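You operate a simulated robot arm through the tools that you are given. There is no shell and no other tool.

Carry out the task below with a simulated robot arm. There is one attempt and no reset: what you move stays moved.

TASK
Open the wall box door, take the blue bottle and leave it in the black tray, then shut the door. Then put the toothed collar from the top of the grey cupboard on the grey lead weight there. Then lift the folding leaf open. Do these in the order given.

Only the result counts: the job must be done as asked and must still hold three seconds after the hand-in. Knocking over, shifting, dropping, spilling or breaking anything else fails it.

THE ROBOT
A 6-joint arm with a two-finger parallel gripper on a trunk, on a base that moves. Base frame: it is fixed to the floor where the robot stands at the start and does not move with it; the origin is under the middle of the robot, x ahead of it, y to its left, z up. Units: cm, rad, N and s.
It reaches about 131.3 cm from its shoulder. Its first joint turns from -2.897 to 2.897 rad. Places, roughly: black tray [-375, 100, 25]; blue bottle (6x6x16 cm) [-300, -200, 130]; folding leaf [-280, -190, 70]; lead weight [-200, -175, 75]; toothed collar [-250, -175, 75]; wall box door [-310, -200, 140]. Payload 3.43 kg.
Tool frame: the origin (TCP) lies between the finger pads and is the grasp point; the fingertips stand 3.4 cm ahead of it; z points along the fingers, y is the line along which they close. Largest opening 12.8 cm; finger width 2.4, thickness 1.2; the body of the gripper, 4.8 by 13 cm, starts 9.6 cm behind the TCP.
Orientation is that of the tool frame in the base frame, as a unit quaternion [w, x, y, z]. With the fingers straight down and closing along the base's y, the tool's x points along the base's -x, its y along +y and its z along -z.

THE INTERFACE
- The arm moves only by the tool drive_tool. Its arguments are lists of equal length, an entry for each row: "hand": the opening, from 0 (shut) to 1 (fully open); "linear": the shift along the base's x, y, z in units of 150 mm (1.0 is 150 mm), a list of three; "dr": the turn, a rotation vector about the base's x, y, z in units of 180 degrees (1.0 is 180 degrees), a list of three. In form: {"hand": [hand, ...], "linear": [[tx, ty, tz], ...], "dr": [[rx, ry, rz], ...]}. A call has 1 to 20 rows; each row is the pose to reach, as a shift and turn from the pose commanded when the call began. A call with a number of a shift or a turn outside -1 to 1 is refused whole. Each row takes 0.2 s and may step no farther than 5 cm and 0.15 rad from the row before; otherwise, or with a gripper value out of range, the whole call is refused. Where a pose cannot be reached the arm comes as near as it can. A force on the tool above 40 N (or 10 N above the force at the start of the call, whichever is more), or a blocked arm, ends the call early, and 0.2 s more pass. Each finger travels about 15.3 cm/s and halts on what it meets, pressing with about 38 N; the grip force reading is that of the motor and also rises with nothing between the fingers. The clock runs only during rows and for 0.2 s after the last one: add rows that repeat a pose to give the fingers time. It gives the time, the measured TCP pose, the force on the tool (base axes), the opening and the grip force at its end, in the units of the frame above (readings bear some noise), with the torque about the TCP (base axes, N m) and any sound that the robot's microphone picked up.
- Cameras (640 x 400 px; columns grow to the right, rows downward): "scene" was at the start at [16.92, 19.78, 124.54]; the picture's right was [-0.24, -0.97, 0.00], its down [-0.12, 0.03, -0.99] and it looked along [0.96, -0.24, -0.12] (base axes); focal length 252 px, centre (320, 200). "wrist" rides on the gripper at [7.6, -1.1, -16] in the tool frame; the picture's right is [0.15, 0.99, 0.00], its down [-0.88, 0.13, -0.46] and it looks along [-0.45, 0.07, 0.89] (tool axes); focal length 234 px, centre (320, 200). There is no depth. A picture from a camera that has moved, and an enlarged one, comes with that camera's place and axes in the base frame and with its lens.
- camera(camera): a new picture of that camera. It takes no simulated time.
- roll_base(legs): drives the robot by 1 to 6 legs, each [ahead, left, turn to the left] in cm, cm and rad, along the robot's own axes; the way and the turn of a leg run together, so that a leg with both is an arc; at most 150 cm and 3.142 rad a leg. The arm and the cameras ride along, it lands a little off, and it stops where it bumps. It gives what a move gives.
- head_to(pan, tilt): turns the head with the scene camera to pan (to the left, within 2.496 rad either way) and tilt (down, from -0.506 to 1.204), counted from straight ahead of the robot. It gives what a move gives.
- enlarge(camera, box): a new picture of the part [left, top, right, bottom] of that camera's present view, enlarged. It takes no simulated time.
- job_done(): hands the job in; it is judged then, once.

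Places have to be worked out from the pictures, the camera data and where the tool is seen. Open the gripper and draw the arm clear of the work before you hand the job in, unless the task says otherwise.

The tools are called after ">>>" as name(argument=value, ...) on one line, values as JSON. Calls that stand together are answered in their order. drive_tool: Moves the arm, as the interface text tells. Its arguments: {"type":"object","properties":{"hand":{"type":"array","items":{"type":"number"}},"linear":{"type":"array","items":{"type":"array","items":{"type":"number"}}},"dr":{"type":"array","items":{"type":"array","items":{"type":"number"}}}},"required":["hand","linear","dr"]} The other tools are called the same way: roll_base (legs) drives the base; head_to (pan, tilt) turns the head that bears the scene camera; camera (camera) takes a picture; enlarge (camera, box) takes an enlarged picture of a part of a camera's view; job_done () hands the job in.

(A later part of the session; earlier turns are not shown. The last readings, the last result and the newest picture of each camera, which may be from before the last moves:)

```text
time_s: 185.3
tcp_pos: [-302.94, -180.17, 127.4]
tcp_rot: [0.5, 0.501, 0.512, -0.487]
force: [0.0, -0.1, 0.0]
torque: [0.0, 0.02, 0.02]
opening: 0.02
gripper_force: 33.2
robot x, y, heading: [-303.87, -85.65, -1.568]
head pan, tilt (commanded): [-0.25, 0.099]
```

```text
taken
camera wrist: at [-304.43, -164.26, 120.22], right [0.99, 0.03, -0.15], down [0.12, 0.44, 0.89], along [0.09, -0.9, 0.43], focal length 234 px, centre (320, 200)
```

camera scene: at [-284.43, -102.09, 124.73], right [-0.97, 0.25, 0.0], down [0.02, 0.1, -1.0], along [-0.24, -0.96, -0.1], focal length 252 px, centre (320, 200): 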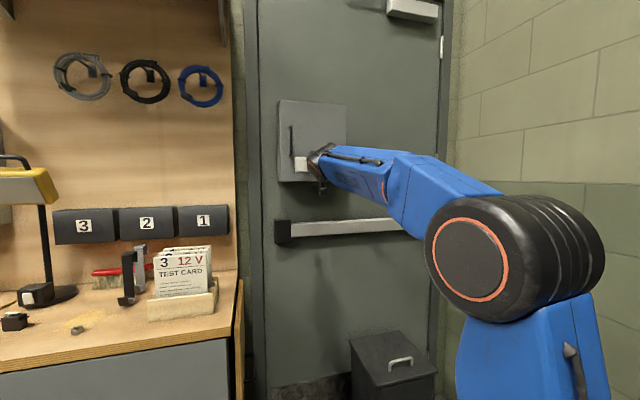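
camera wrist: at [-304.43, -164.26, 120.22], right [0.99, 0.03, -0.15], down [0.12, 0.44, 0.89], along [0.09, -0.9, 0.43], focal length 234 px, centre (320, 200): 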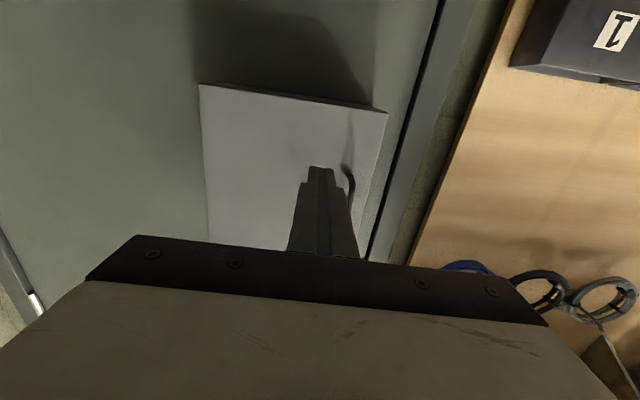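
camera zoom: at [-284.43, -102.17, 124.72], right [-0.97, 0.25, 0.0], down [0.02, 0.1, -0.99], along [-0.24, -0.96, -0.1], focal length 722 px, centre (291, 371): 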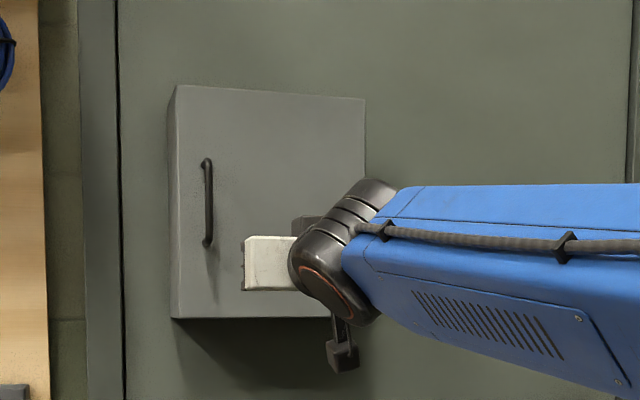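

The door is flush shut. Next the collar: I back off and move left (+x) in front of the cupboard, then look down at its top.

>>> roll_base(legs=[[-35, 0, 0], [0, 75, 0]])

>>> head_to(pan=0.0, tilt=0.45)

>>> camera(camera="scene")

```text
time_s: 191.3
tcp_pos: [-227.37, -145.69, 127.41]
tcp_rot: [0.5, 0.5, 0.511, -0.488]
force: [0.1, 0.2, 0.6]
torque: [0.02, 0.0, 0.01]
opening: 0.0
gripper_force: 33.1
robot x, y, heading: [-228.17, -50.78, -1.576]
head pan, tilt (commanded): [-0.25, 0.099]
```

```text
time_s: 192.1
tcp_pos: [-227.32, -145.67, 127.42]
tcp_rot: [0.5, 0.5, 0.51, -0.489]
force: [0.3, -0.7, -0.2]
torque: [0.02, -0.02, 0.01]
opening: 0.0
gripper_force: 33.2
robot x, y, heading: [-228.28, -50.75, -1.571]
head pan, tilt (commanded): [0.0, 0.45]
```

```text
taken
camera scene: at [-206.52, -67.8, 121.47], right [-1.0, 0.0, 0.0], down [0.0, 0.43, -0.9], along [0.0, -0.9, -0.43], focal length 252 px, centre (320, 200)
```

scene: 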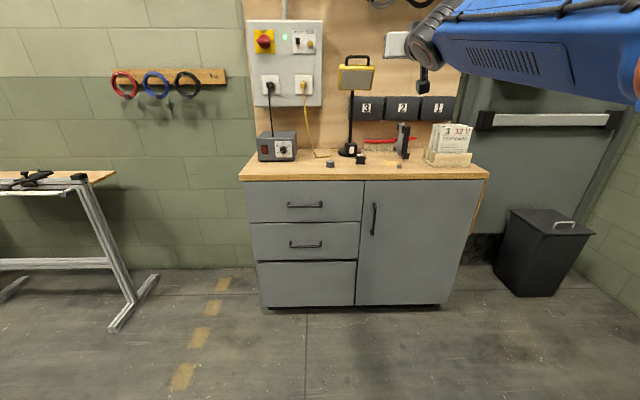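

>>> enlarge(camera="scene", box=[290, 120, 490, 200])

>>> enlarge(camera="scene", box=[310, 130, 420, 185])

```text
3.20 times, centred on (390, 160) of scene
camera zoom: at [-206.52, -67.8, 121.47], right [-1.0, 0.0, 0.0], down [0.0, 0.43, -0.9], along [0.0, -0.9, -0.43], focal length 808 px, centre (96, 328)
```

zoom: 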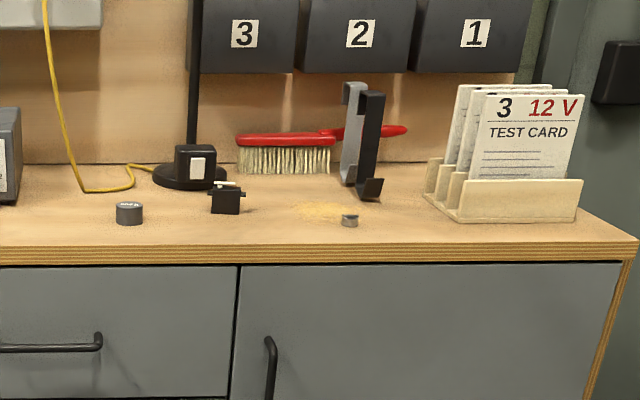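

```text
5.82 times, centred on (365, 158) of scene
camera zoom: at [-206.52, -67.8, 121.47], right [-1.0, 0.0, 0.0], down [0.0, 0.43, -0.9], along [0.0, -0.9, -0.43], focal length 1469 px, centre (58, 447)
```

zoom: 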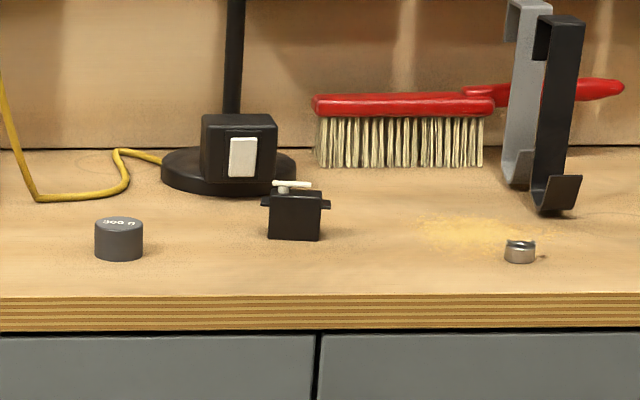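

The collar is the small metal ring (~2.6 cm) near (-244, -182), the weight the grey "500 g" cylinder (~4 cm) near (-211, -182), with a servo between them. I turn the tool to point down while lowering, still in front of the cupboard.

>>> drive_tool(hand=[0, 0, 0.1, 0.2, 0.3, 0.4, 0.4], linear=[[0, 0, -0.15], [0, 0, -0.3], [0, 0, -0.45], [0, 0, -0.6], [0, 0, -0.75], [0, 0, -0.9], [0, 0, -0.9]], dr=[[0.042, 0, 0], [0.084, 0, 0], [0.126, 0, 0], [0.168, 0, 0], [0.21, 0, 0], [0.25, 0, 0], [0.25, 0, 0]])

>>> drive_tool(hand=[0.4, 0.4, 0.4, 0.4, 0.4, 0.4, 0.4], linear=[[0, 0, -0.15], [0, 0, -0.3], [0, 0, -0.45], [0, 0, -0.6], [0, 0, -0.75], [0, 0, -0.9], [0, 0, -0.9]], dr=[[0.042, 0, 0], [0.084, 0, 0], [0.126, 0, 0], [0.168, 0, 0], [0.21, 0, 0], [0.25, 0, 0], [0.25, 0, 0]])

>>> camera(camera="wrist")

>>> camera(camera="scene")

```text
time_s: 193.7
tcp_pos: [-227.29, -145.3, 113.97]
tcp_rot: [0.269, 0.655, 0.658, -0.256]
force: [1.3, -0.1, -0.3]
torque: [0.01, -0.02, 0.01]
opening: 5.15
gripper_force: 0.0
robot x, y, heading: [-228.64, -50.67, -1.572]
head pan, tilt (commanded): [0.0, 0.45]
```

```text
time_s: 195.3
tcp_pos: [-227.59, -145.95, 100.53]
tcp_rot: [-0.001, 0.707, 0.707, 0.016]
force: [-0.4, 0.5, 0.2]
torque: [0.01, -0.01, -0.01]
opening: 5.12
gripper_force: 0.1
robot x, y, heading: [-228.69, -50.69, -1.571]
head pan, tilt (commanded): [0.0, 0.45]
```

```text
taken
camera wrist: at [-228.93, -138.87, 116.62], right [0.99, 0.15, 0.02], down [0.12, -0.89, 0.44], along [0.09, -0.43, -0.9], focal length 234 px, centre (320, 200)
```

wrist: 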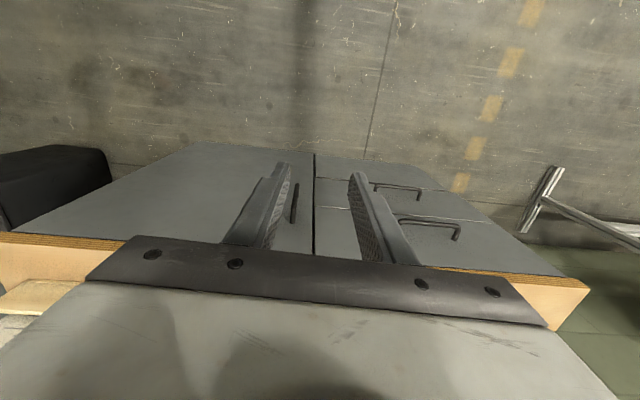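

```text
taken
camera scene: at [-206.51, -67.8, 121.46], right [-1.0, 0.0, 0.0], down [0.0, 0.44, -0.9], along [0.0, -0.9, -0.44], focal length 252 px, centre (320, 200)
```

scene: 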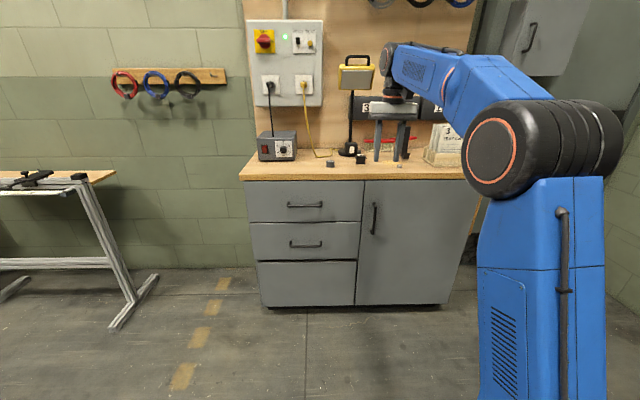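

The tool points down now. I drive closer (27 cm ahead, 14 cm left) so both collar and weight are within comfortable reach.

>>> roll_base(legs=[[26, 14, 0]])

>>> head_to(pan=0.0, tilt=0.45)

>>> camera(camera="scene")

>>> camera(camera="wrist")

```text
time_s: 197.3
tcp_pos: [-213.33, -172.2, 100.51]
tcp_rot: [-0.001, 0.707, 0.707, 0.015]
force: [-0.2, 0.1, -0.2]
torque: [0.01, 0.02, 0.02]
opening: 5.12
gripper_force: 0.0
robot x, y, heading: [-214.22, -76.7, -1.573]
head pan, tilt (commanded): [0.0, 0.45]
```

```text
time_s: 197.9
tcp_pos: [-213.42, -172.06, 100.56]
tcp_rot: [-0.001, 0.707, 0.707, 0.016]
force: [-0.5, 0.3, -0.8]
torque: [-0.02, 0.0, 0.0]
opening: 5.11
gripper_force: 0.0
robot x, y, heading: [-214.39, -76.53, -1.572]
head pan, tilt (commanded): [0.0, 0.45]
```

```text
taken
camera scene: at [-192.39, -93.94, 121.46], right [-1.0, 0.0, 0.0], down [0.0, 0.44, -0.9], along [0.0, -0.9, -0.44], focal length 252 px, centre (320, 200)
```

scene: 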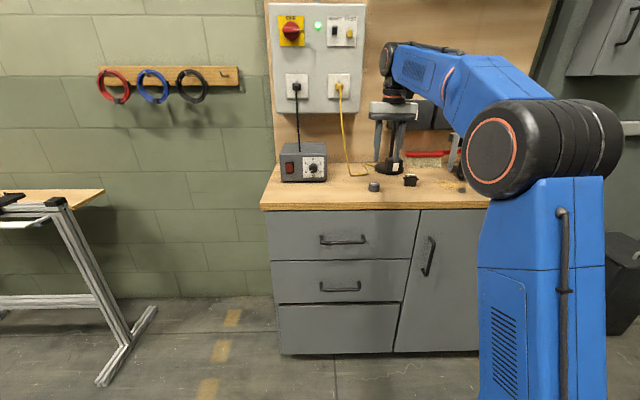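

```text
taken
camera wrist: at [-214.85, -164.99, 116.63], right [0.99, 0.14, 0.02], down [0.12, -0.89, 0.44], along [0.08, -0.43, -0.9], focal length 234 px, centre (320, 200)
```

wrist: 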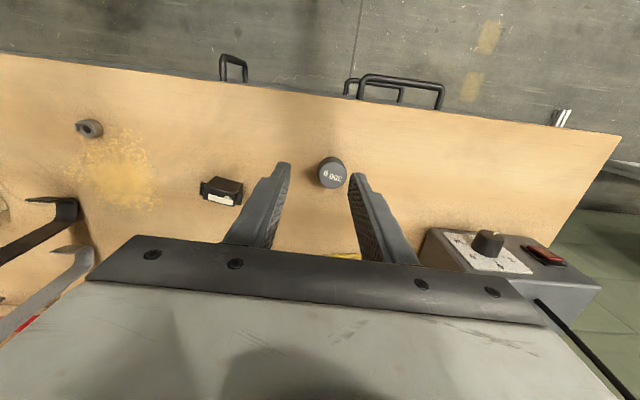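

The wrist view shows everything: counter z≈85.6, weight at about (-210.9, -175), collar at about (-241.3, -173.7), servo between at (-225, -179). I enlarge the collar and the weight.

>>> enlarge(camera="wrist", box=[50, 95, 150, 165])

>>> enlarge(camera="wrist", box=[290, 140, 370, 200])

>>> enlarge(camera="scene", box=[360, 160, 480, 210])

```text
5.71 times, centred on (100, 130) of wrist
camera zoom: at [-214.85, -164.99, 116.63], right [0.99, 0.14, 0.02], down [0.12, -0.89, 0.44], along [0.08, -0.43, -0.9], focal length 1338 px, centre (1577, 600)
```

zoom: 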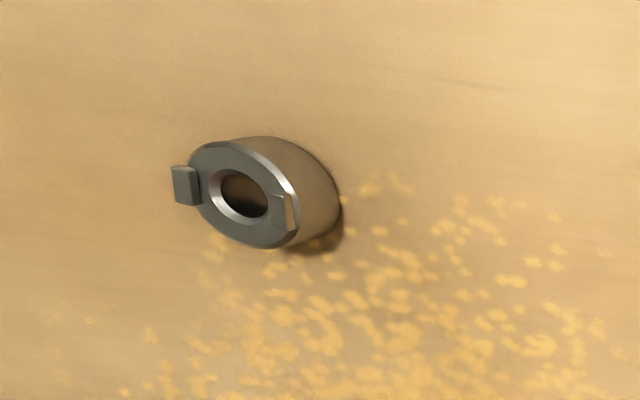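

```text
6.67 times, centred on (330, 170) of wrist
camera zoom: at [-214.85, -164.99, 116.63], right [0.99, 0.14, 0.02], down [0.12, -0.89, 0.44], along [0.08, -0.43, -0.9], focal length 1561 px, centre (253, 400)
```

zoom: 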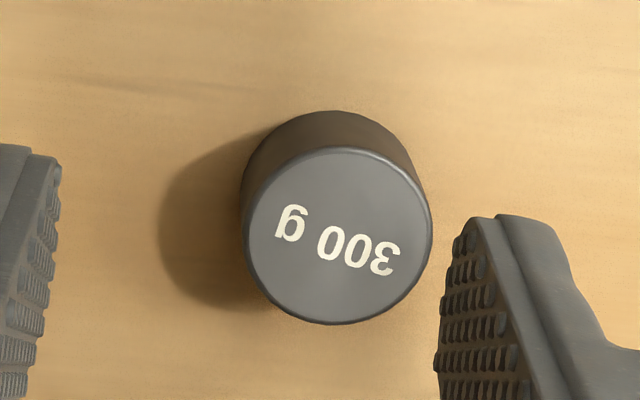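

```text
5.33 times, centred on (420, 185) of scene
camera zoom: at [-192.39, -93.94, 121.46], right [-1.0, 0.0, 0.0], down [0.0, 0.44, -0.9], along [0.0, -0.9, -0.44], focal length 1347 px, centre (-213, 280)
```

zoom: 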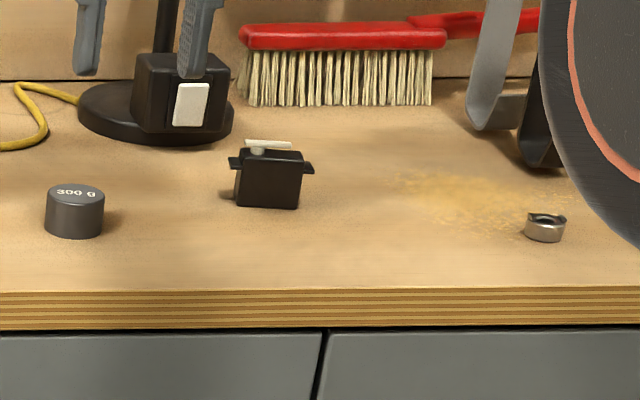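

The collar has two teeth standing up at its ±x sides, so I'll grip it across y. I rotate the tool 90° about vertical while moving over toward the collar at safe height.

>>> drive_tool(hand=[0.4, 0.4, 0.4, 0.4, 0.4, 0.4, 0.4, 0.4, 0.4, 0.4, 0.4, 0.4], linear=[[-0.09, 0, 0.03], [-0.18, 0, 0.06], [-0.27, 0, 0.1], [-0.36, 0, 0.1], [-0.45, 0, 0.1], [-0.54, 0, 0.1], [-0.63, 0, 0.1], [-0.72, 0, 0.1], [-0.81, 0, 0.1], [-0.9, 0, 0.1], [-1, 0, 0.1], [-1, 0, 0.1]], dr=[[0, 0, 0.0455], [0, 0, 0.091], [0, 0, 0.1365], [0, 0, 0.182], [0, 0, 0.2275], [0, 0, 0.273], [0, 0, 0.3185], [0, 0, 0.364], [0, 0, 0.4095], [0, 0, 0.455], [0, 0, 0.5], [0, 0, 0.5]])

>>> camera(camera="wrist")

>>> camera(camera="scene")

```text
time_s: 200.5
tcp_pos: [-228.29, -171.99, 102.1]
tcp_rot: [-0.011, 0.0, 1.0, 0.011]
force: [-0.7, 0.2, -0.4]
torque: [0.01, 0.0, 0.02]
opening: 5.11
gripper_force: 0.0
robot x, y, heading: [-214.21, -76.85, -1.573]
head pan, tilt (commanded): [0.0, 0.45]
```

```text
taken
camera wrist: at [-235.56, -173.52, 118.17], right [-0.15, 0.99, 0.02], down [0.89, 0.12, 0.44], along [0.43, 0.09, -0.9], focal length 234 px, centre (320, 200)
```

wrist: 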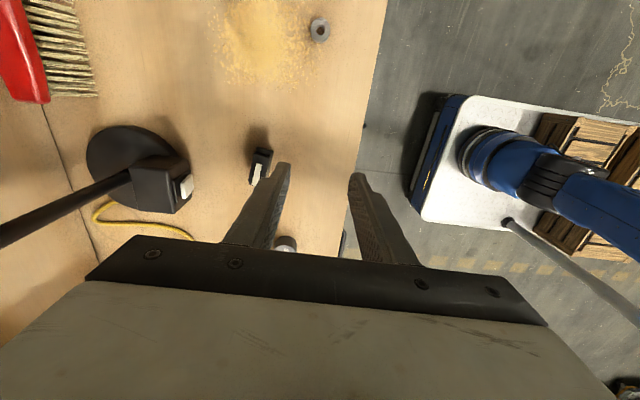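

```text
taken
camera scene: at [-192.4, -93.94, 121.46], right [-1.0, 0.0, 0.0], down [0.0, 0.44, -0.9], along [0.0, -0.9, -0.44], focal length 252 px, centre (320, 200)
```

scene: 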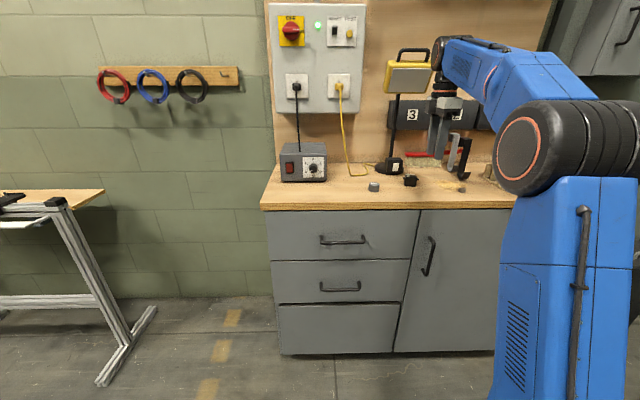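

Rotation fine. Collar re-measured at (-241.1, -173.5). I move over it, correcting the slight tilt.

>>> drive_tool(hand=[0.4, 0.4, 0.4, 0.4, 0.4, 0.4], linear=[[-0.22, -0.03, 0], [-0.44, -0.06, 0], [-0.66, -0.09, 0], [-0.86, -0.1, 0], [-0.86, -0.1, -0.2], [-0.86, -0.1, -0.33]], dr=[[-0.0018, -0.0018, 0], [-0.0035, -0.0035, 0], [-0.0053, -0.0053, 0], [-0.007, -0.007, 0], [-0.007, -0.007, 0], [-0.007, -0.007, 0]])

>>> camera(camera="wrist")

>>> enlarge(camera="wrist", box=[270, 100, 370, 180])

>>> enlarge(camera="scene", box=[400, 120, 520, 210])

```text
time_s: 201.9
tcp_pos: [-241.39, -173.43, 97.05]
tcp_rot: [-0.001, 0.001, 1.0, -0.001]
force: [0.0, -0.4, 0.4]
torque: [-0.01, -0.01, 0.0]
opening: 5.11
gripper_force: 0.1
robot x, y, heading: [-214.53, -77.09, -1.572]
head pan, tilt (commanded): [0.0, 0.45]
```

```text
taken
camera wrist: at [-248.95, -174.67, 112.95], right [-0.14, 0.99, 0.0], down [0.88, 0.13, 0.45], along [0.45, 0.06, -0.89], focal length 234 px, centre (320, 200)
```

wrist: 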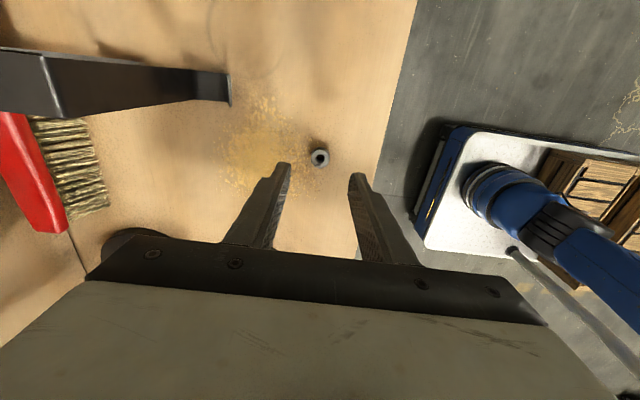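

```text
5.00 times, centred on (320, 140) of wrist
camera zoom: at [-248.95, -174.67, 112.95], right [-0.14, 0.99, 0.0], down [0.88, 0.13, 0.45], along [0.45, 0.06, -0.89], focal length 1171 px, centre (320, 500)
```

zoom: 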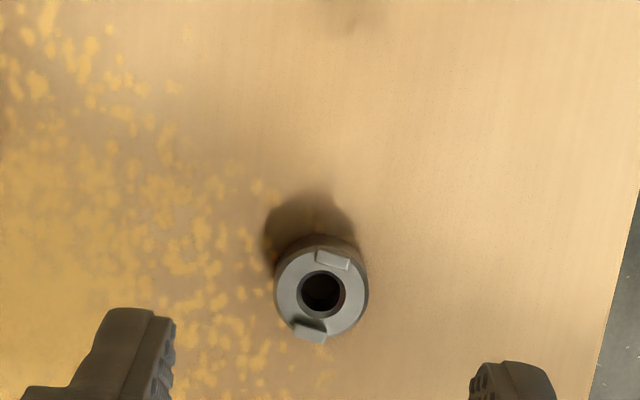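

```text
4.44 times, centred on (460, 165) of scene
camera zoom: at [-192.4, -93.94, 121.46], right [-1.0, 0.0, 0.0], down [0.0, 0.44, -0.9], along [0.0, -0.9, -0.44], focal length 1122 px, centre (-302, 356)
```

zoom: 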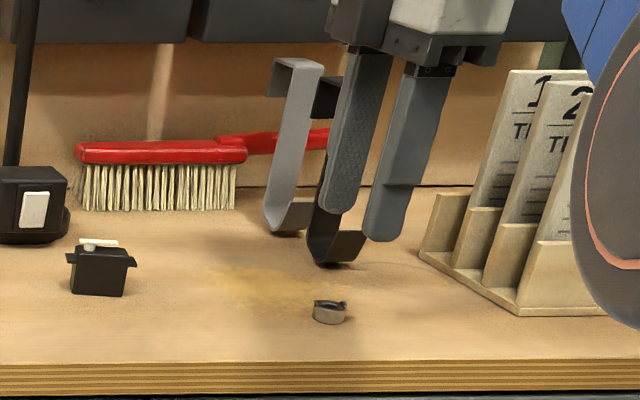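

Collar centred under the TCP within ~2 mm. I descend to just above it and check.

>>> drive_tool(hand=[0.35, 0.35, 0.35, 0.35], linear=[[0.01, 0, -0.13], [0.01, 0, -0.26], [0.01, 0, -0.37], [0.01, 0, -0.37]], dr=[[0, 0, 0], [0, 0, 0], [0, 0, 0], [0, 0, 0]])

>>> enlarge(camera="wrist", box=[260, 120, 380, 220])

>>> enlarge(camera="scene", box=[430, 150, 500, 205])

```text
time_s: 202.9
tcp_pos: [-241.16, -173.62, 91.53]
tcp_rot: [0.0, 0.002, 1.0, -0.001]
force: [-0.4, 0.4, 0.7]
torque: [-0.02, 0.04, 0.01]
opening: 4.46
gripper_force: 0.2
robot x, y, heading: [-214.42, -76.79, -1.57]
head pan, tilt (commanded): [0.0, 0.45]
```

```text
4.00 times, centred on (320, 170) of wrist
camera zoom: at [-248.76, -174.78, 107.43], right [-0.14, 0.99, 0.0], down [0.88, 0.13, 0.45], along [0.45, 0.07, -0.89], focal length 937 px, centre (320, 320)
```

zoom: 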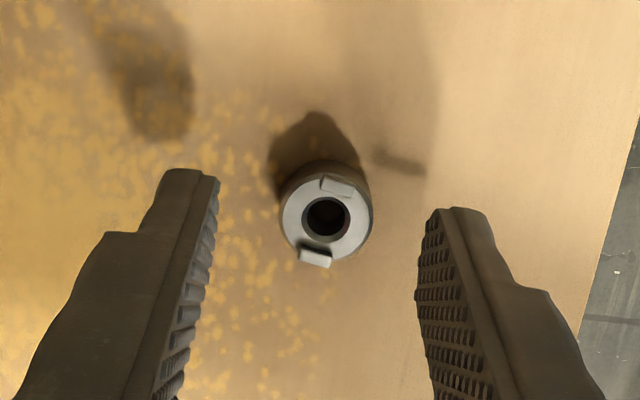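

```text
7.27 times, centred on (465, 178) of scene
camera zoom: at [-192.4, -93.94, 121.46], right [-1.0, 0.0, 0.0], down [0.0, 0.44, -0.9], along [0.0, -0.9, -0.44], focal length 1836 px, centre (-734, 364)
```

zoom: 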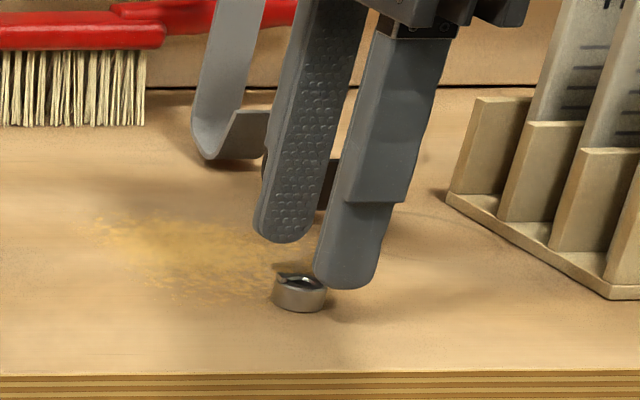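

Aligned. I descend in small steps toward the counter, watching force.

>>> drive_tool(hand=[0.3, 0.3, 0.3, 0.3, 0.3, 0.3], linear=[[0, 0.005, -0.03], [0, 0.01, -0.06], [0, 0.01, -0.09], [0, 0.01, -0.11], [0, 0.01, -0.125], [0, 0.01, -0.125]], dr=[[0, 0, 0], [0, 0, 0], [0, 0, 0], [0, 0, 0], [0, 0, 0], [0, 0, 0]])

>>> enlarge(camera="wrist", box=[260, 120, 380, 220])

>>> enlarge(camera="scene", box=[430, 150, 500, 205])

```text
time_s: 204.3
tcp_pos: [-241.31, -173.39, 89.85]
tcp_rot: [-0.001, 0.001, 1.0, 0.001]
force: [0.2, 0.8, 0.0]
torque: [-0.02, -0.04, 0.04]
opening: 3.84
gripper_force: 0.0
robot x, y, heading: [-214.74, -76.76, -1.568]
head pan, tilt (commanded): [0.0, 0.45]
```

```text
4.00 times, centred on (320, 170) of wrist
camera zoom: at [-248.77, -174.64, 105.6], right [-0.14, 0.99, 0.0], down [0.88, 0.13, 0.45], along [0.45, 0.07, -0.89], focal length 937 px, centre (320, 320)
```

zoom: 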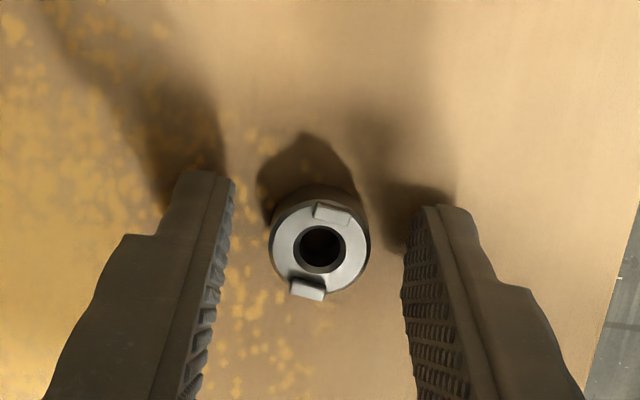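

```text
7.27 times, centred on (465, 178) of scene
camera zoom: at [-192.4, -93.94, 121.46], right [-1.0, 0.0, 0.0], down [0.0, 0.44, -0.9], along [0.0, -0.9, -0.44], focal length 1836 px, centre (-734, 364)
```

zoom: 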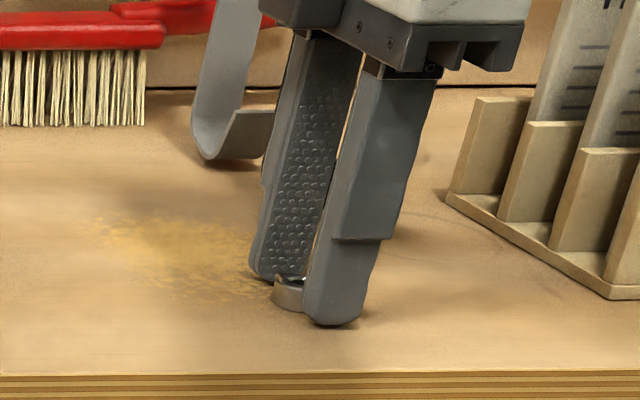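

Fingers straddle the collar close to the counter. I close on it.

>>> drive_tool(hand=[0.25, 0.2, 0.15, 0.1, 0.05, 0.05], linear=[[0, 0, -0.01], [0, 0, -0.01], [0, 0, -0.01], [0, 0, -0.01], [0, 0, -0.01], [0, 0, -0.01]], dr=[[0, 0, 0], [0, 0, 0], [0, 0, 0], [0, 0, 0], [0, 0, 0], [0, 0, 0]])

>>> enlarge(camera="wrist", box=[260, 120, 380, 220])

```text
time_s: 205.7
tcp_pos: [-241.22, -173.41, 89.51]
tcp_rot: [-0.001, 0.001, 1.0, 0.0]
force: [-0.1, -0.1, 0.6]
torque: [0.02, 0.03, 0.01]
opening: 2.18
gripper_force: 38.0
robot x, y, heading: [-214.34, -77.06, -1.568]
head pan, tilt (commanded): [0.0, 0.45]
```

```text
4.00 times, centred on (320, 170) of wrist
camera zoom: at [-248.76, -174.59, 105.48], right [-0.14, 0.99, 0.0], down [0.88, 0.13, 0.45], along [0.45, 0.07, -0.89], focal length 937 px, centre (320, 320)
```

zoom: 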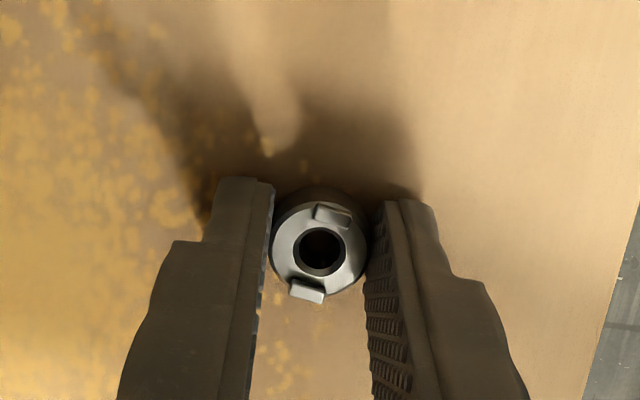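

Gripped at 2.18 cm. I lift it and check.

>>> drive_tool(hand=[0.05, 0.05, 0.05, 0.05, 0.05], linear=[[0, 0, 0.05], [0, 0, 0.2], [0, 0, 0.4], [0, 0, 0.6], [0, 0, 0.6]], dr=[[0, 0, 0], [0, 0, 0], [0, 0, 0], [0, 0, 0], [0, 0, 0]])

>>> enlarge(camera="wrist", box=[260, 120, 380, 220])

>>> enlarge(camera="scene", box=[360, 130, 520, 210])

```text
time_s: 206.9
tcp_pos: [-241.19, -173.62, 98.83]
tcp_rot: [-0.001, 0.001, 1.0, 0.0]
force: [-0.3, -0.3, -0.8]
torque: [-0.02, 0.01, 0.01]
opening: 2.15
gripper_force: 37.8
robot x, y, heading: [-213.91, -76.72, -1.572]
head pan, tilt (commanded): [0.0, 0.45]
```

```text
4.00 times, centred on (320, 170) of wrist
camera zoom: at [-248.71, -174.93, 114.66], right [-0.14, 0.99, 0.0], down [0.88, 0.13, 0.45], along [0.45, 0.07, -0.89], focal length 937 px, centre (320, 320)
```

zoom: 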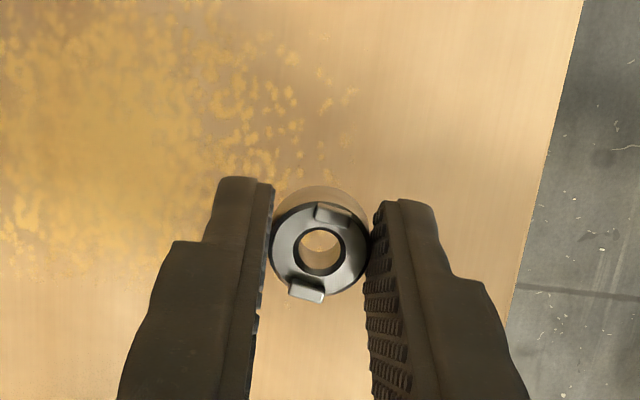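

```text
4.00 times, centred on (440, 170) of scene
camera zoom: at [-192.4, -93.94, 121.46], right [-1.0, 0.0, 0.0], down [0.0, 0.44, -0.9], along [0.0, -0.9, -0.44], focal length 1010 px, centre (-160, 320)
```

zoom: 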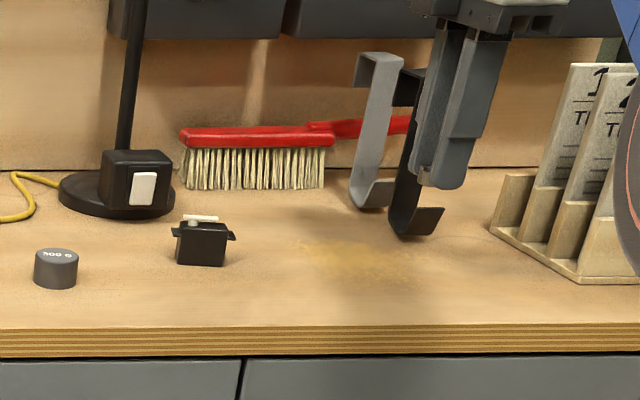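

The collar is held squarely, centred on the TCP. Weight top is near (-211.0, -174.7, 88.6); I move across above the servo to over the weight.

>>> drive_tool(hand=[0.05, 0.05, 0.05, 0.05, 0.05, 0.05], linear=[[0.2, -0.01, 0], [0.4, -0.02, 0], [0.6, -0.04, 0], [0.8, -0.06, 0], [1, -0.07, 0], [1, -0.07, 0]], dr=[[0, 0, 0], [0, 0, 0], [0, 0, 0], [0, 0, 0], [0, 0, 0], [0, 0, 0]])

>>> camera(camera="wrist")

>>> drive_tool(hand=[0.05, 0.05, 0.05, 0.05, 0.05, 0.05], linear=[[0.2, 0, 0], [0.4, 0, 0], [0.6, 0, 0], [0.8, 0, 0], [1, 0, 0], [1, 0, 0]], dr=[[0, 0, 0], [0, 0, 0], [0, 0, 0], [0, 0, 0], [0, 0, 0], [0, 0, 0]])

>>> camera(camera="wrist")

>>> enlarge(camera="wrist", box=[260, 110, 380, 210])

>>> enlarge(camera="scene", box=[330, 130, 450, 210])

```text
time_s: 208.3
tcp_pos: [-225.97, -174.54, 98.58]
tcp_rot: [-0.001, 0.001, 1.0, 0.0]
force: [0.0, -0.8, -0.1]
torque: [-0.02, 0.0, -0.02]
opening: 2.18
gripper_force: 38.3
robot x, y, heading: [-214.44, -76.94, -1.571]
head pan, tilt (commanded): [0.0, 0.45]
```

```text
taken
camera wrist: at [-233.45, -175.74, 114.51], right [-0.14, 0.99, 0.0], down [0.88, 0.13, 0.45], along [0.45, 0.07, -0.89], focal length 234 px, centre (320, 200)
```

wrist: 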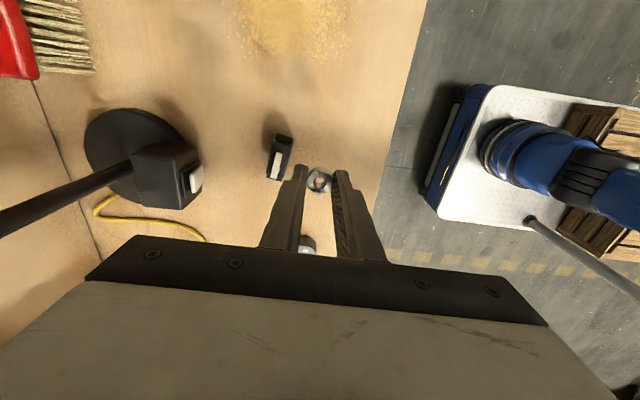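

```text
time_s: 209.7
tcp_pos: [-211.34, -174.7, 98.69]
tcp_rot: [-0.001, 0.001, 1.0, -0.001]
force: [-0.4, 0.5, -0.4]
torque: [0.03, 0.01, 0.01]
opening: 2.18
gripper_force: 38.1
robot x, y, heading: [-214.3, -76.84, -1.566]
head pan, tilt (commanded): [0.0, 0.45]
```

```text
taken
camera wrist: at [-218.87, -175.87, 114.58], right [-0.14, 0.99, 0.0], down [0.88, 0.13, 0.45], along [0.45, 0.07, -0.89], focal length 234 px, centre (320, 200)
```

wrist: 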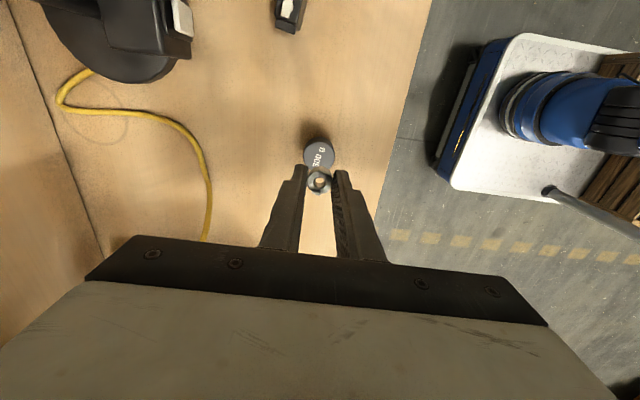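

```text
4.00 times, centred on (320, 160) of wrist
camera zoom: at [-218.87, -175.87, 114.58], right [-0.14, 0.99, 0.0], down [0.88, 0.13, 0.45], along [0.45, 0.07, -0.89], focal length 937 px, centre (320, 360)
```

zoom: 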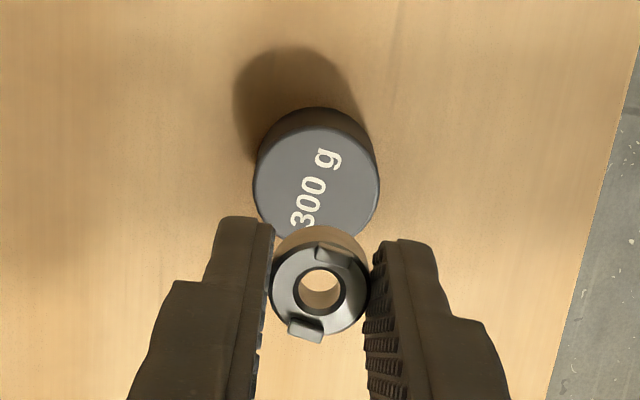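

```text
5.00 times, centred on (390, 170) of scene
camera zoom: at [-192.39, -93.94, 121.46], right [-1.0, 0.0, 0.0], down [0.0, 0.44, -0.9], along [0.0, -0.9, -0.44], focal length 1263 px, centre (-30, 350)
```

zoom: 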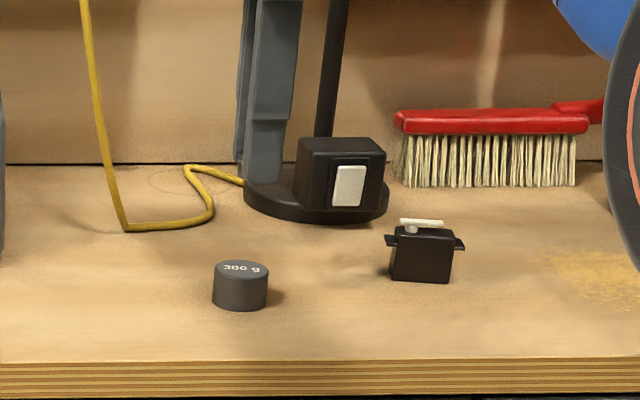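

Collar and weight line up within ~1 mm. I lower to just above the weight.

>>> drive_tool(hand=[0.05, 0.05, 0.05, 0.05, 0.05, 0.05], linear=[[0.005, -0.003, -0.1], [0.007, -0.005, -0.2], [0.007, -0.005, -0.3], [0.007, -0.005, -0.38], [0.007, -0.005, -0.41], [0.007, -0.005, -0.41]], dr=[[0, 0, 0], [0, 0, 0], [0, 0, 0], [0, 0, 0], [0, 0, 0], [0, 0, 0]])

>>> enlarge(camera="wrist", box=[260, 120, 380, 220])

>>> enlarge(camera="scene", box=[340, 150, 410, 205])

```text
time_s: 211.1
tcp_pos: [-211.06, -174.67, 92.45]
tcp_rot: [-0.001, 0.001, 1.0, -0.001]
force: [-0.4, 0.2, -0.1]
torque: [0.0, -0.02, -0.04]
opening: 2.14
gripper_force: 38.6
robot x, y, heading: [-214.07, -76.88, -1.57]
head pan, tilt (commanded): [0.0, 0.45]
```

```text
4.00 times, centred on (320, 170) of wrist
camera zoom: at [-218.63, -175.79, 108.39], right [-0.14, 0.99, 0.0], down [0.88, 0.13, 0.45], along [0.45, 0.07, -0.89], focal length 937 px, centre (320, 320)
```

zoom: 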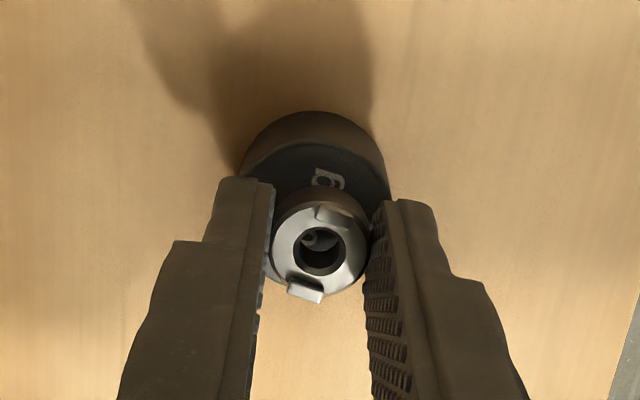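

```text
7.27 times, centred on (375, 178) of scene
camera zoom: at [-192.39, -93.94, 121.46], right [-1.0, 0.0, 0.0], down [0.0, 0.44, -0.9], along [0.0, -0.9, -0.44], focal length 1836 px, centre (-80, 364)
```

zoom: 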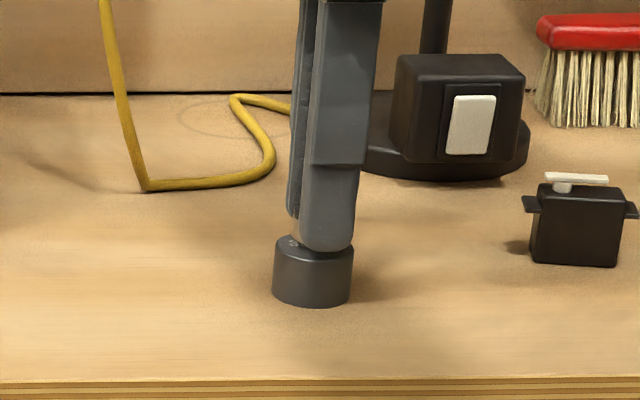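

Nearly touching, with the collar ~1–2 mm off centre; I trim that and lower in tiny steps until contact.

>>> drive_tool(hand=[0.05, 0.05, 0.05, 0.05], linear=[[-0.01, -0.005, -0.012], [-0.01, -0.005, -0.024], [-0.01, -0.005, -0.034], [-0.01, -0.005, -0.034]], dr=[[0, 0, 0], [0, 0, 0], [0, 0, 0], [0, 0, 0]])

>>> drive_tool(hand=[0.05, 0.05, 0.05], linear=[[0, 0, -0.007], [0, 0, -0.013], [0, 0, -0.013]], dr=[[0, 0, 0], [0, 0, 0], [0, 0, 0]])

```text
time_s: 212.1
tcp_pos: [-211.21, -174.57, 92.06]
tcp_rot: [-0.001, 0.001, 1.0, -0.001]
force: [-2.1, -4.4, 14.1]
torque: [-0.13, 0.04, 0.05]
opening: 2.15
gripper_force: 37.3
robot x, y, heading: [-214.53, -76.95, -1.569]
head pan, tilt (commanded): [0.0, 0.45]
```

```text
time_s: 212.9
tcp_pos: [-211.24, -174.46, 91.85]
tcp_rot: [-0.001, 0.001, 1.0, -0.002]
force: [-2.7, -2.4, 33.9]
torque: [0.09, -0.01, 0.01]
opening: 2.14
gripper_force: 38.4
robot x, y, heading: [-214.5, -76.9, -1.572]
head pan, tilt (commanded): [0.0, 0.45]
```

Contact made (34 N). I relieve the pressure, then open the fingers just enough.

>>> drive_tool(hand=[0.05, 0.05, 0.05], linear=[[0, 0, 0.012], [0, 0, 0.019], [0, 0, 0.019]], dr=[[0, 0, 0], [0, 0, 0], [0, 0, 0]])

>>> enlarge(camera="wrist", box=[260, 120, 380, 220])

```text
time_s: 213.7
tcp_pos: [-211.14, -174.59, 91.86]
tcp_rot: [-0.001, 0.001, 1.0, 0.0]
force: [-1.2, 1.4, 3.3]
torque: [0.04, 0.0, -0.02]
opening: 2.14
gripper_force: 37.9
robot x, y, heading: [-214.2, -76.61, -1.57]
head pan, tilt (commanded): [0.0, 0.45]
```

```text
4.00 times, centred on (320, 170) of wrist
camera zoom: at [-218.72, -175.85, 107.81], right [-0.14, 0.99, 0.0], down [0.88, 0.13, 0.45], along [0.45, 0.07, -0.89], focal length 937 px, centre (320, 320)
```

zoom: 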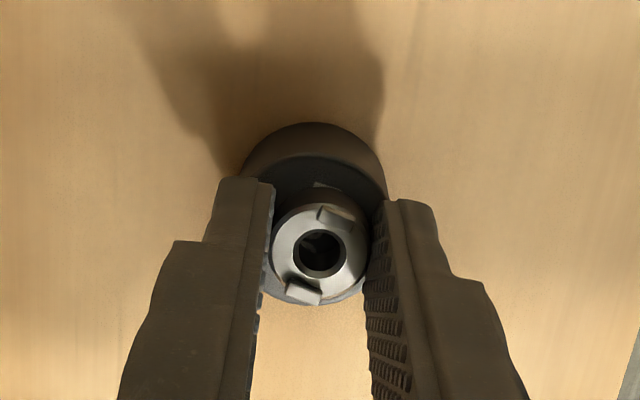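

The force is near zero with the collar on the weight. I open the fingers gently.

>>> drive_tool(hand=[0.2, 0.25, 0.32, 0.36, 0.36], linear=[[0, 0, 0.003], [0, 0, 0.003], [0, 0, 0.003], [0, 0, 0.003], [0, 0, 0.003]], dr=[[0, 0, 0], [0, 0, 0], [0, 0, 0], [0, 0, 0], [0, 0, 0]])

>>> enlarge(camera="wrist", box=[260, 120, 380, 220])

>>> enlarge(camera="scene", box=[340, 150, 410, 205])

```text
time_s: 214.9
tcp_pos: [-211.21, -174.7, 92.07]
tcp_rot: [-0.001, 0.0, 1.0, 0.0]
force: [0.2, -0.3, 0.1]
torque: [0.02, -0.02, 0.02]
opening: 4.63
gripper_force: 0.0
robot x, y, heading: [-213.95, -76.87, -1.571]
head pan, tilt (commanded): [0.0, 0.45]
```

```text
4.00 times, centred on (320, 170) of wrist
camera zoom: at [-218.76, -175.84, 107.96], right [-0.14, 0.99, 0.0], down [0.88, 0.13, 0.45], along [0.45, 0.07, -0.89], focal length 937 px, centre (320, 320)
```

zoom: 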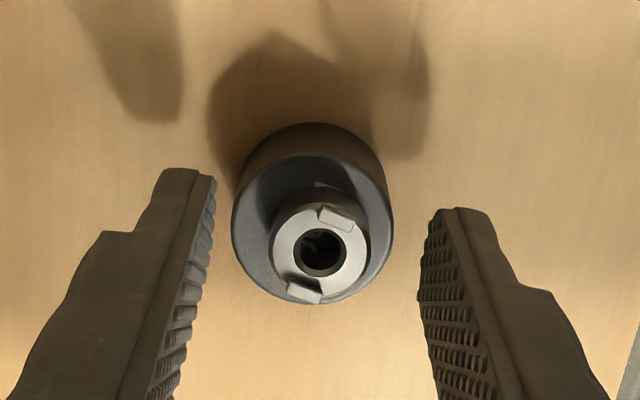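

```text
7.27 times, centred on (375, 178) of scene
camera zoom: at [-192.39, -93.94, 121.46], right [-1.0, 0.0, 0.0], down [0.0, 0.44, -0.9], along [0.0, -0.9, -0.44], focal length 1836 px, centre (-80, 364)
```

zoom: 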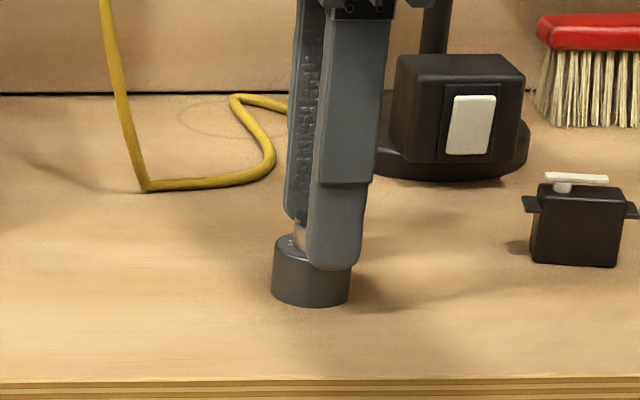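

The collar sits well centred on the weight. I lift the open gripper straight up and check.

>>> drive_tool(hand=[0.36, 0.36, 0.36, 0.36, 0.36, 0.36], linear=[[0, 0, 0.08], [0, 0, 0.2], [0, 0, 0.4], [0, 0, 0.6], [0, 0, 0.8], [0, 0, 0.8]], dr=[[0, 0, 0], [0, 0, 0], [0, 0, 0], [0, 0, 0], [0, 0, 0], [0, 0, 0]])

>>> enlarge(camera="scene", box=[340, 150, 410, 205])

>>> enlarge(camera="wrist", box=[260, 80, 380, 180])

```text
time_s: 216.3
tcp_pos: [-211.5, -174.84, 103.93]
tcp_rot: [-0.001, 0.0, 1.0, 0.0]
force: [-0.9, -0.3, -0.8]
torque: [-0.03, -0.02, 0.02]
opening: 4.62
gripper_force: 0.0
robot x, y, heading: [-214.27, -76.65, -1.57]
head pan, tilt (commanded): [0.0, 0.45]
```

```text
7.27 times, centred on (375, 178) of scene
camera zoom: at [-192.39, -93.94, 121.46], right [-1.0, 0.0, 0.0], down [0.0, 0.44, -0.9], along [0.0, -0.9, -0.44], focal length 1836 px, centre (-80, 364)
```

zoom: 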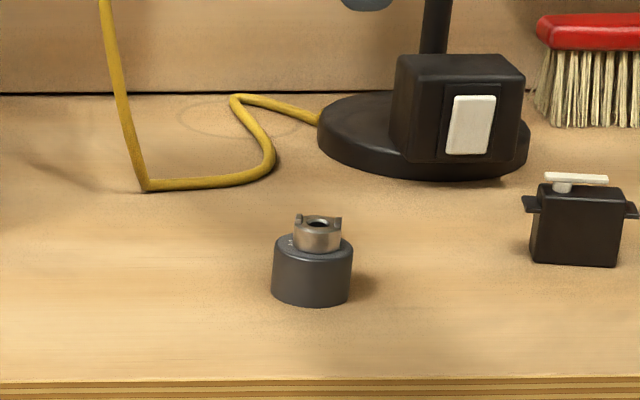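

```text
4.00 times, centred on (320, 130) of wrist
camera zoom: at [-219.06, -176.01, 119.92], right [-0.14, 0.99, 0.0], down [0.88, 0.13, 0.45], along [0.45, 0.07, -0.89], focal length 937 px, centre (320, 480)
```

zoom: 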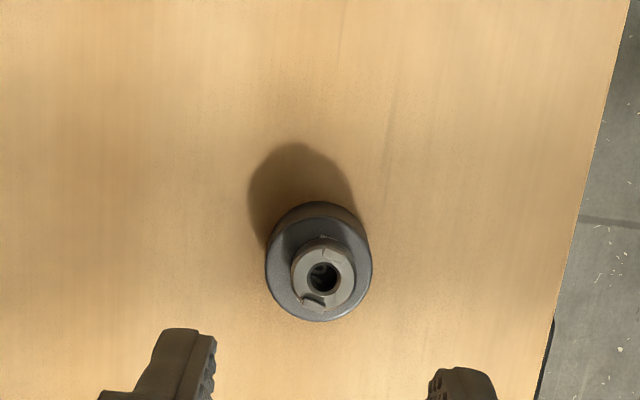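

The collar is placed. Next the folding leaf at the cupboard's right end: I back off, move right, and look at it.

>>> roll_base(legs=[[-35, 0, 0], [0, -85, 0]])

>>> head_to(pan=0.15, tilt=0.45)

>>> camera(camera="scene")

>>> enlarge(camera="scene", box=[200, 120, 340, 280])

```text
time_s: 222.5
tcp_pos: [-290.99, -140.9, 104.02]
tcp_rot: [-0.001, -0.009, 1.0, 0.0]
force: [-0.4, -0.1, 0.7]
torque: [-0.01, 0.04, -0.01]
opening: 4.59
gripper_force: 0.1
robot x, y, heading: [-295.98, -42.6, -1.55]
head pan, tilt (commanded): [0.0, 0.45]
```

```text
time_s: 223.2
tcp_pos: [-291.0, -140.86, 104.0]
tcp_rot: [-0.001, -0.008, 1.0, 0.0]
force: [-0.1, 0.1, 0.7]
torque: [0.02, -0.05, -0.02]
opening: 4.64
gripper_force: 0.0
robot x, y, heading: [-295.65, -42.94, -1.555]
head pan, tilt (commanded): [0.15, 0.45]
```

```text
taken
camera scene: at [-272.08, -59.53, 121.46], right [-0.99, -0.17, 0.0], down [-0.07, 0.43, -0.9], along [0.15, -0.89, -0.44], focal length 252 px, centre (320, 200)
```

scene: 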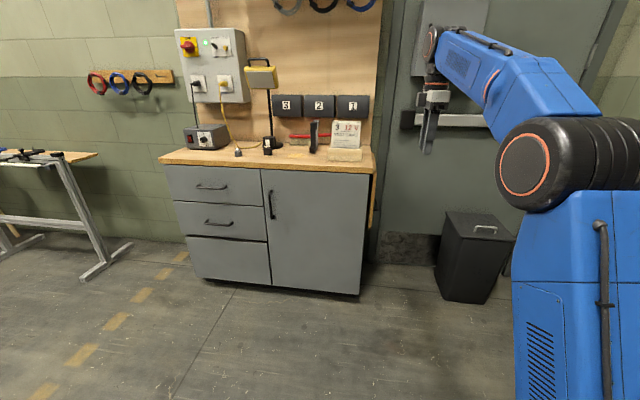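

```text
2.50 times, centred on (270, 200) of scene
camera zoom: at [-272.08, -59.53, 121.46], right [-0.99, -0.17, 0.0], down [-0.07, 0.43, -0.9], along [0.15, -0.89, -0.44], focal length 631 px, centre (445, 200)
```

zoom: 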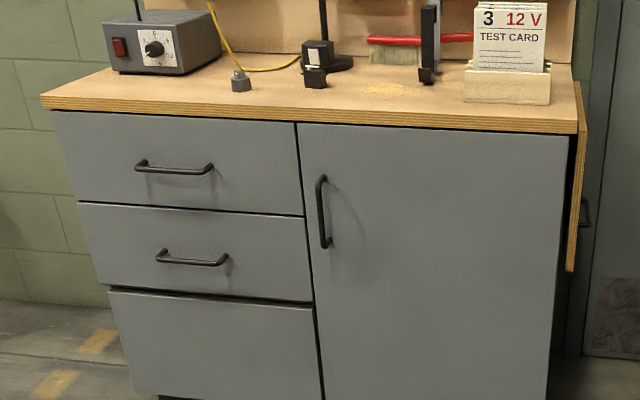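

The leaf seems to have a black pull handle on its outer (-x) face. I check with the wrist camera, which now sits on the -x side.

>>> camera(camera="wrist")

>>> enlarge(camera="scene", box=[340, 150, 400, 250])

```text
taken
camera wrist: at [-298.53, -142.23, 119.9], right [-0.16, 0.99, 0.0], down [0.88, 0.15, 0.45], along [0.45, 0.07, -0.89], focal length 234 px, centre (320, 200)
```

wrist: 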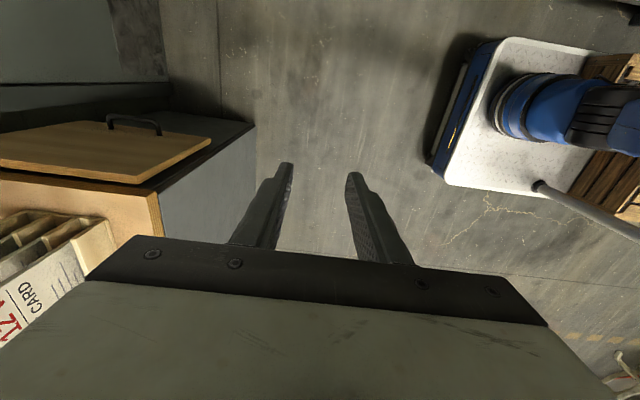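

```text
4.00 times, centred on (370, 200) of scene
camera zoom: at [-272.08, -59.53, 121.46], right [-0.99, -0.17, 0.0], down [-0.07, 0.43, -0.9], along [0.15, -0.89, -0.44], focal length 1010 px, centre (120, 200)
```

zoom: 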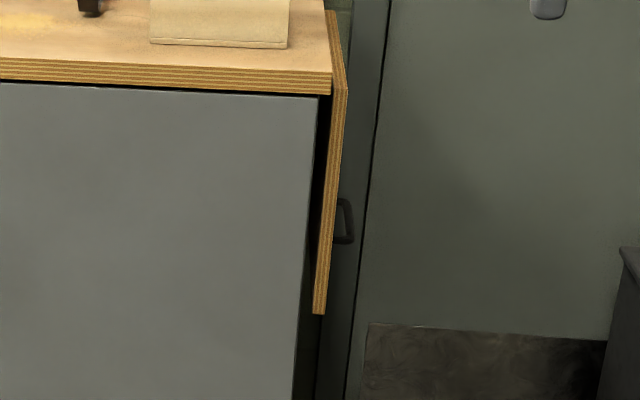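

The wrist view shows the leaf's outer face with a black bar handle. I enlarge it.

>>> enlarge(camera="wrist", box=[0, 90, 220, 240])

```text
2.67 times, centred on (110, 165) of wrist
camera zoom: at [-298.53, -142.23, 119.9], right [-0.16, 0.99, 0.0], down [0.88, 0.15, 0.45], along [0.45, 0.07, -0.89], focal length 624 px, centre (880, 293)
```

zoom: 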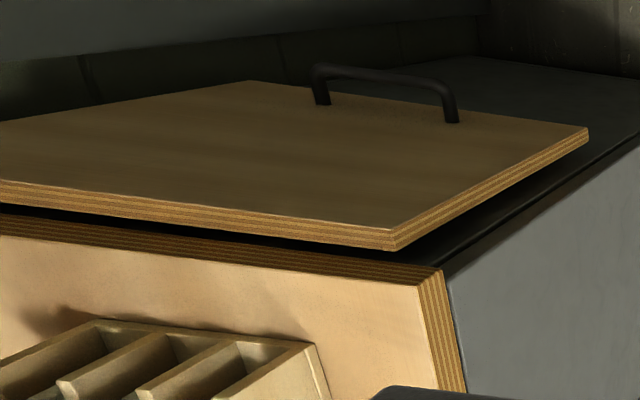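

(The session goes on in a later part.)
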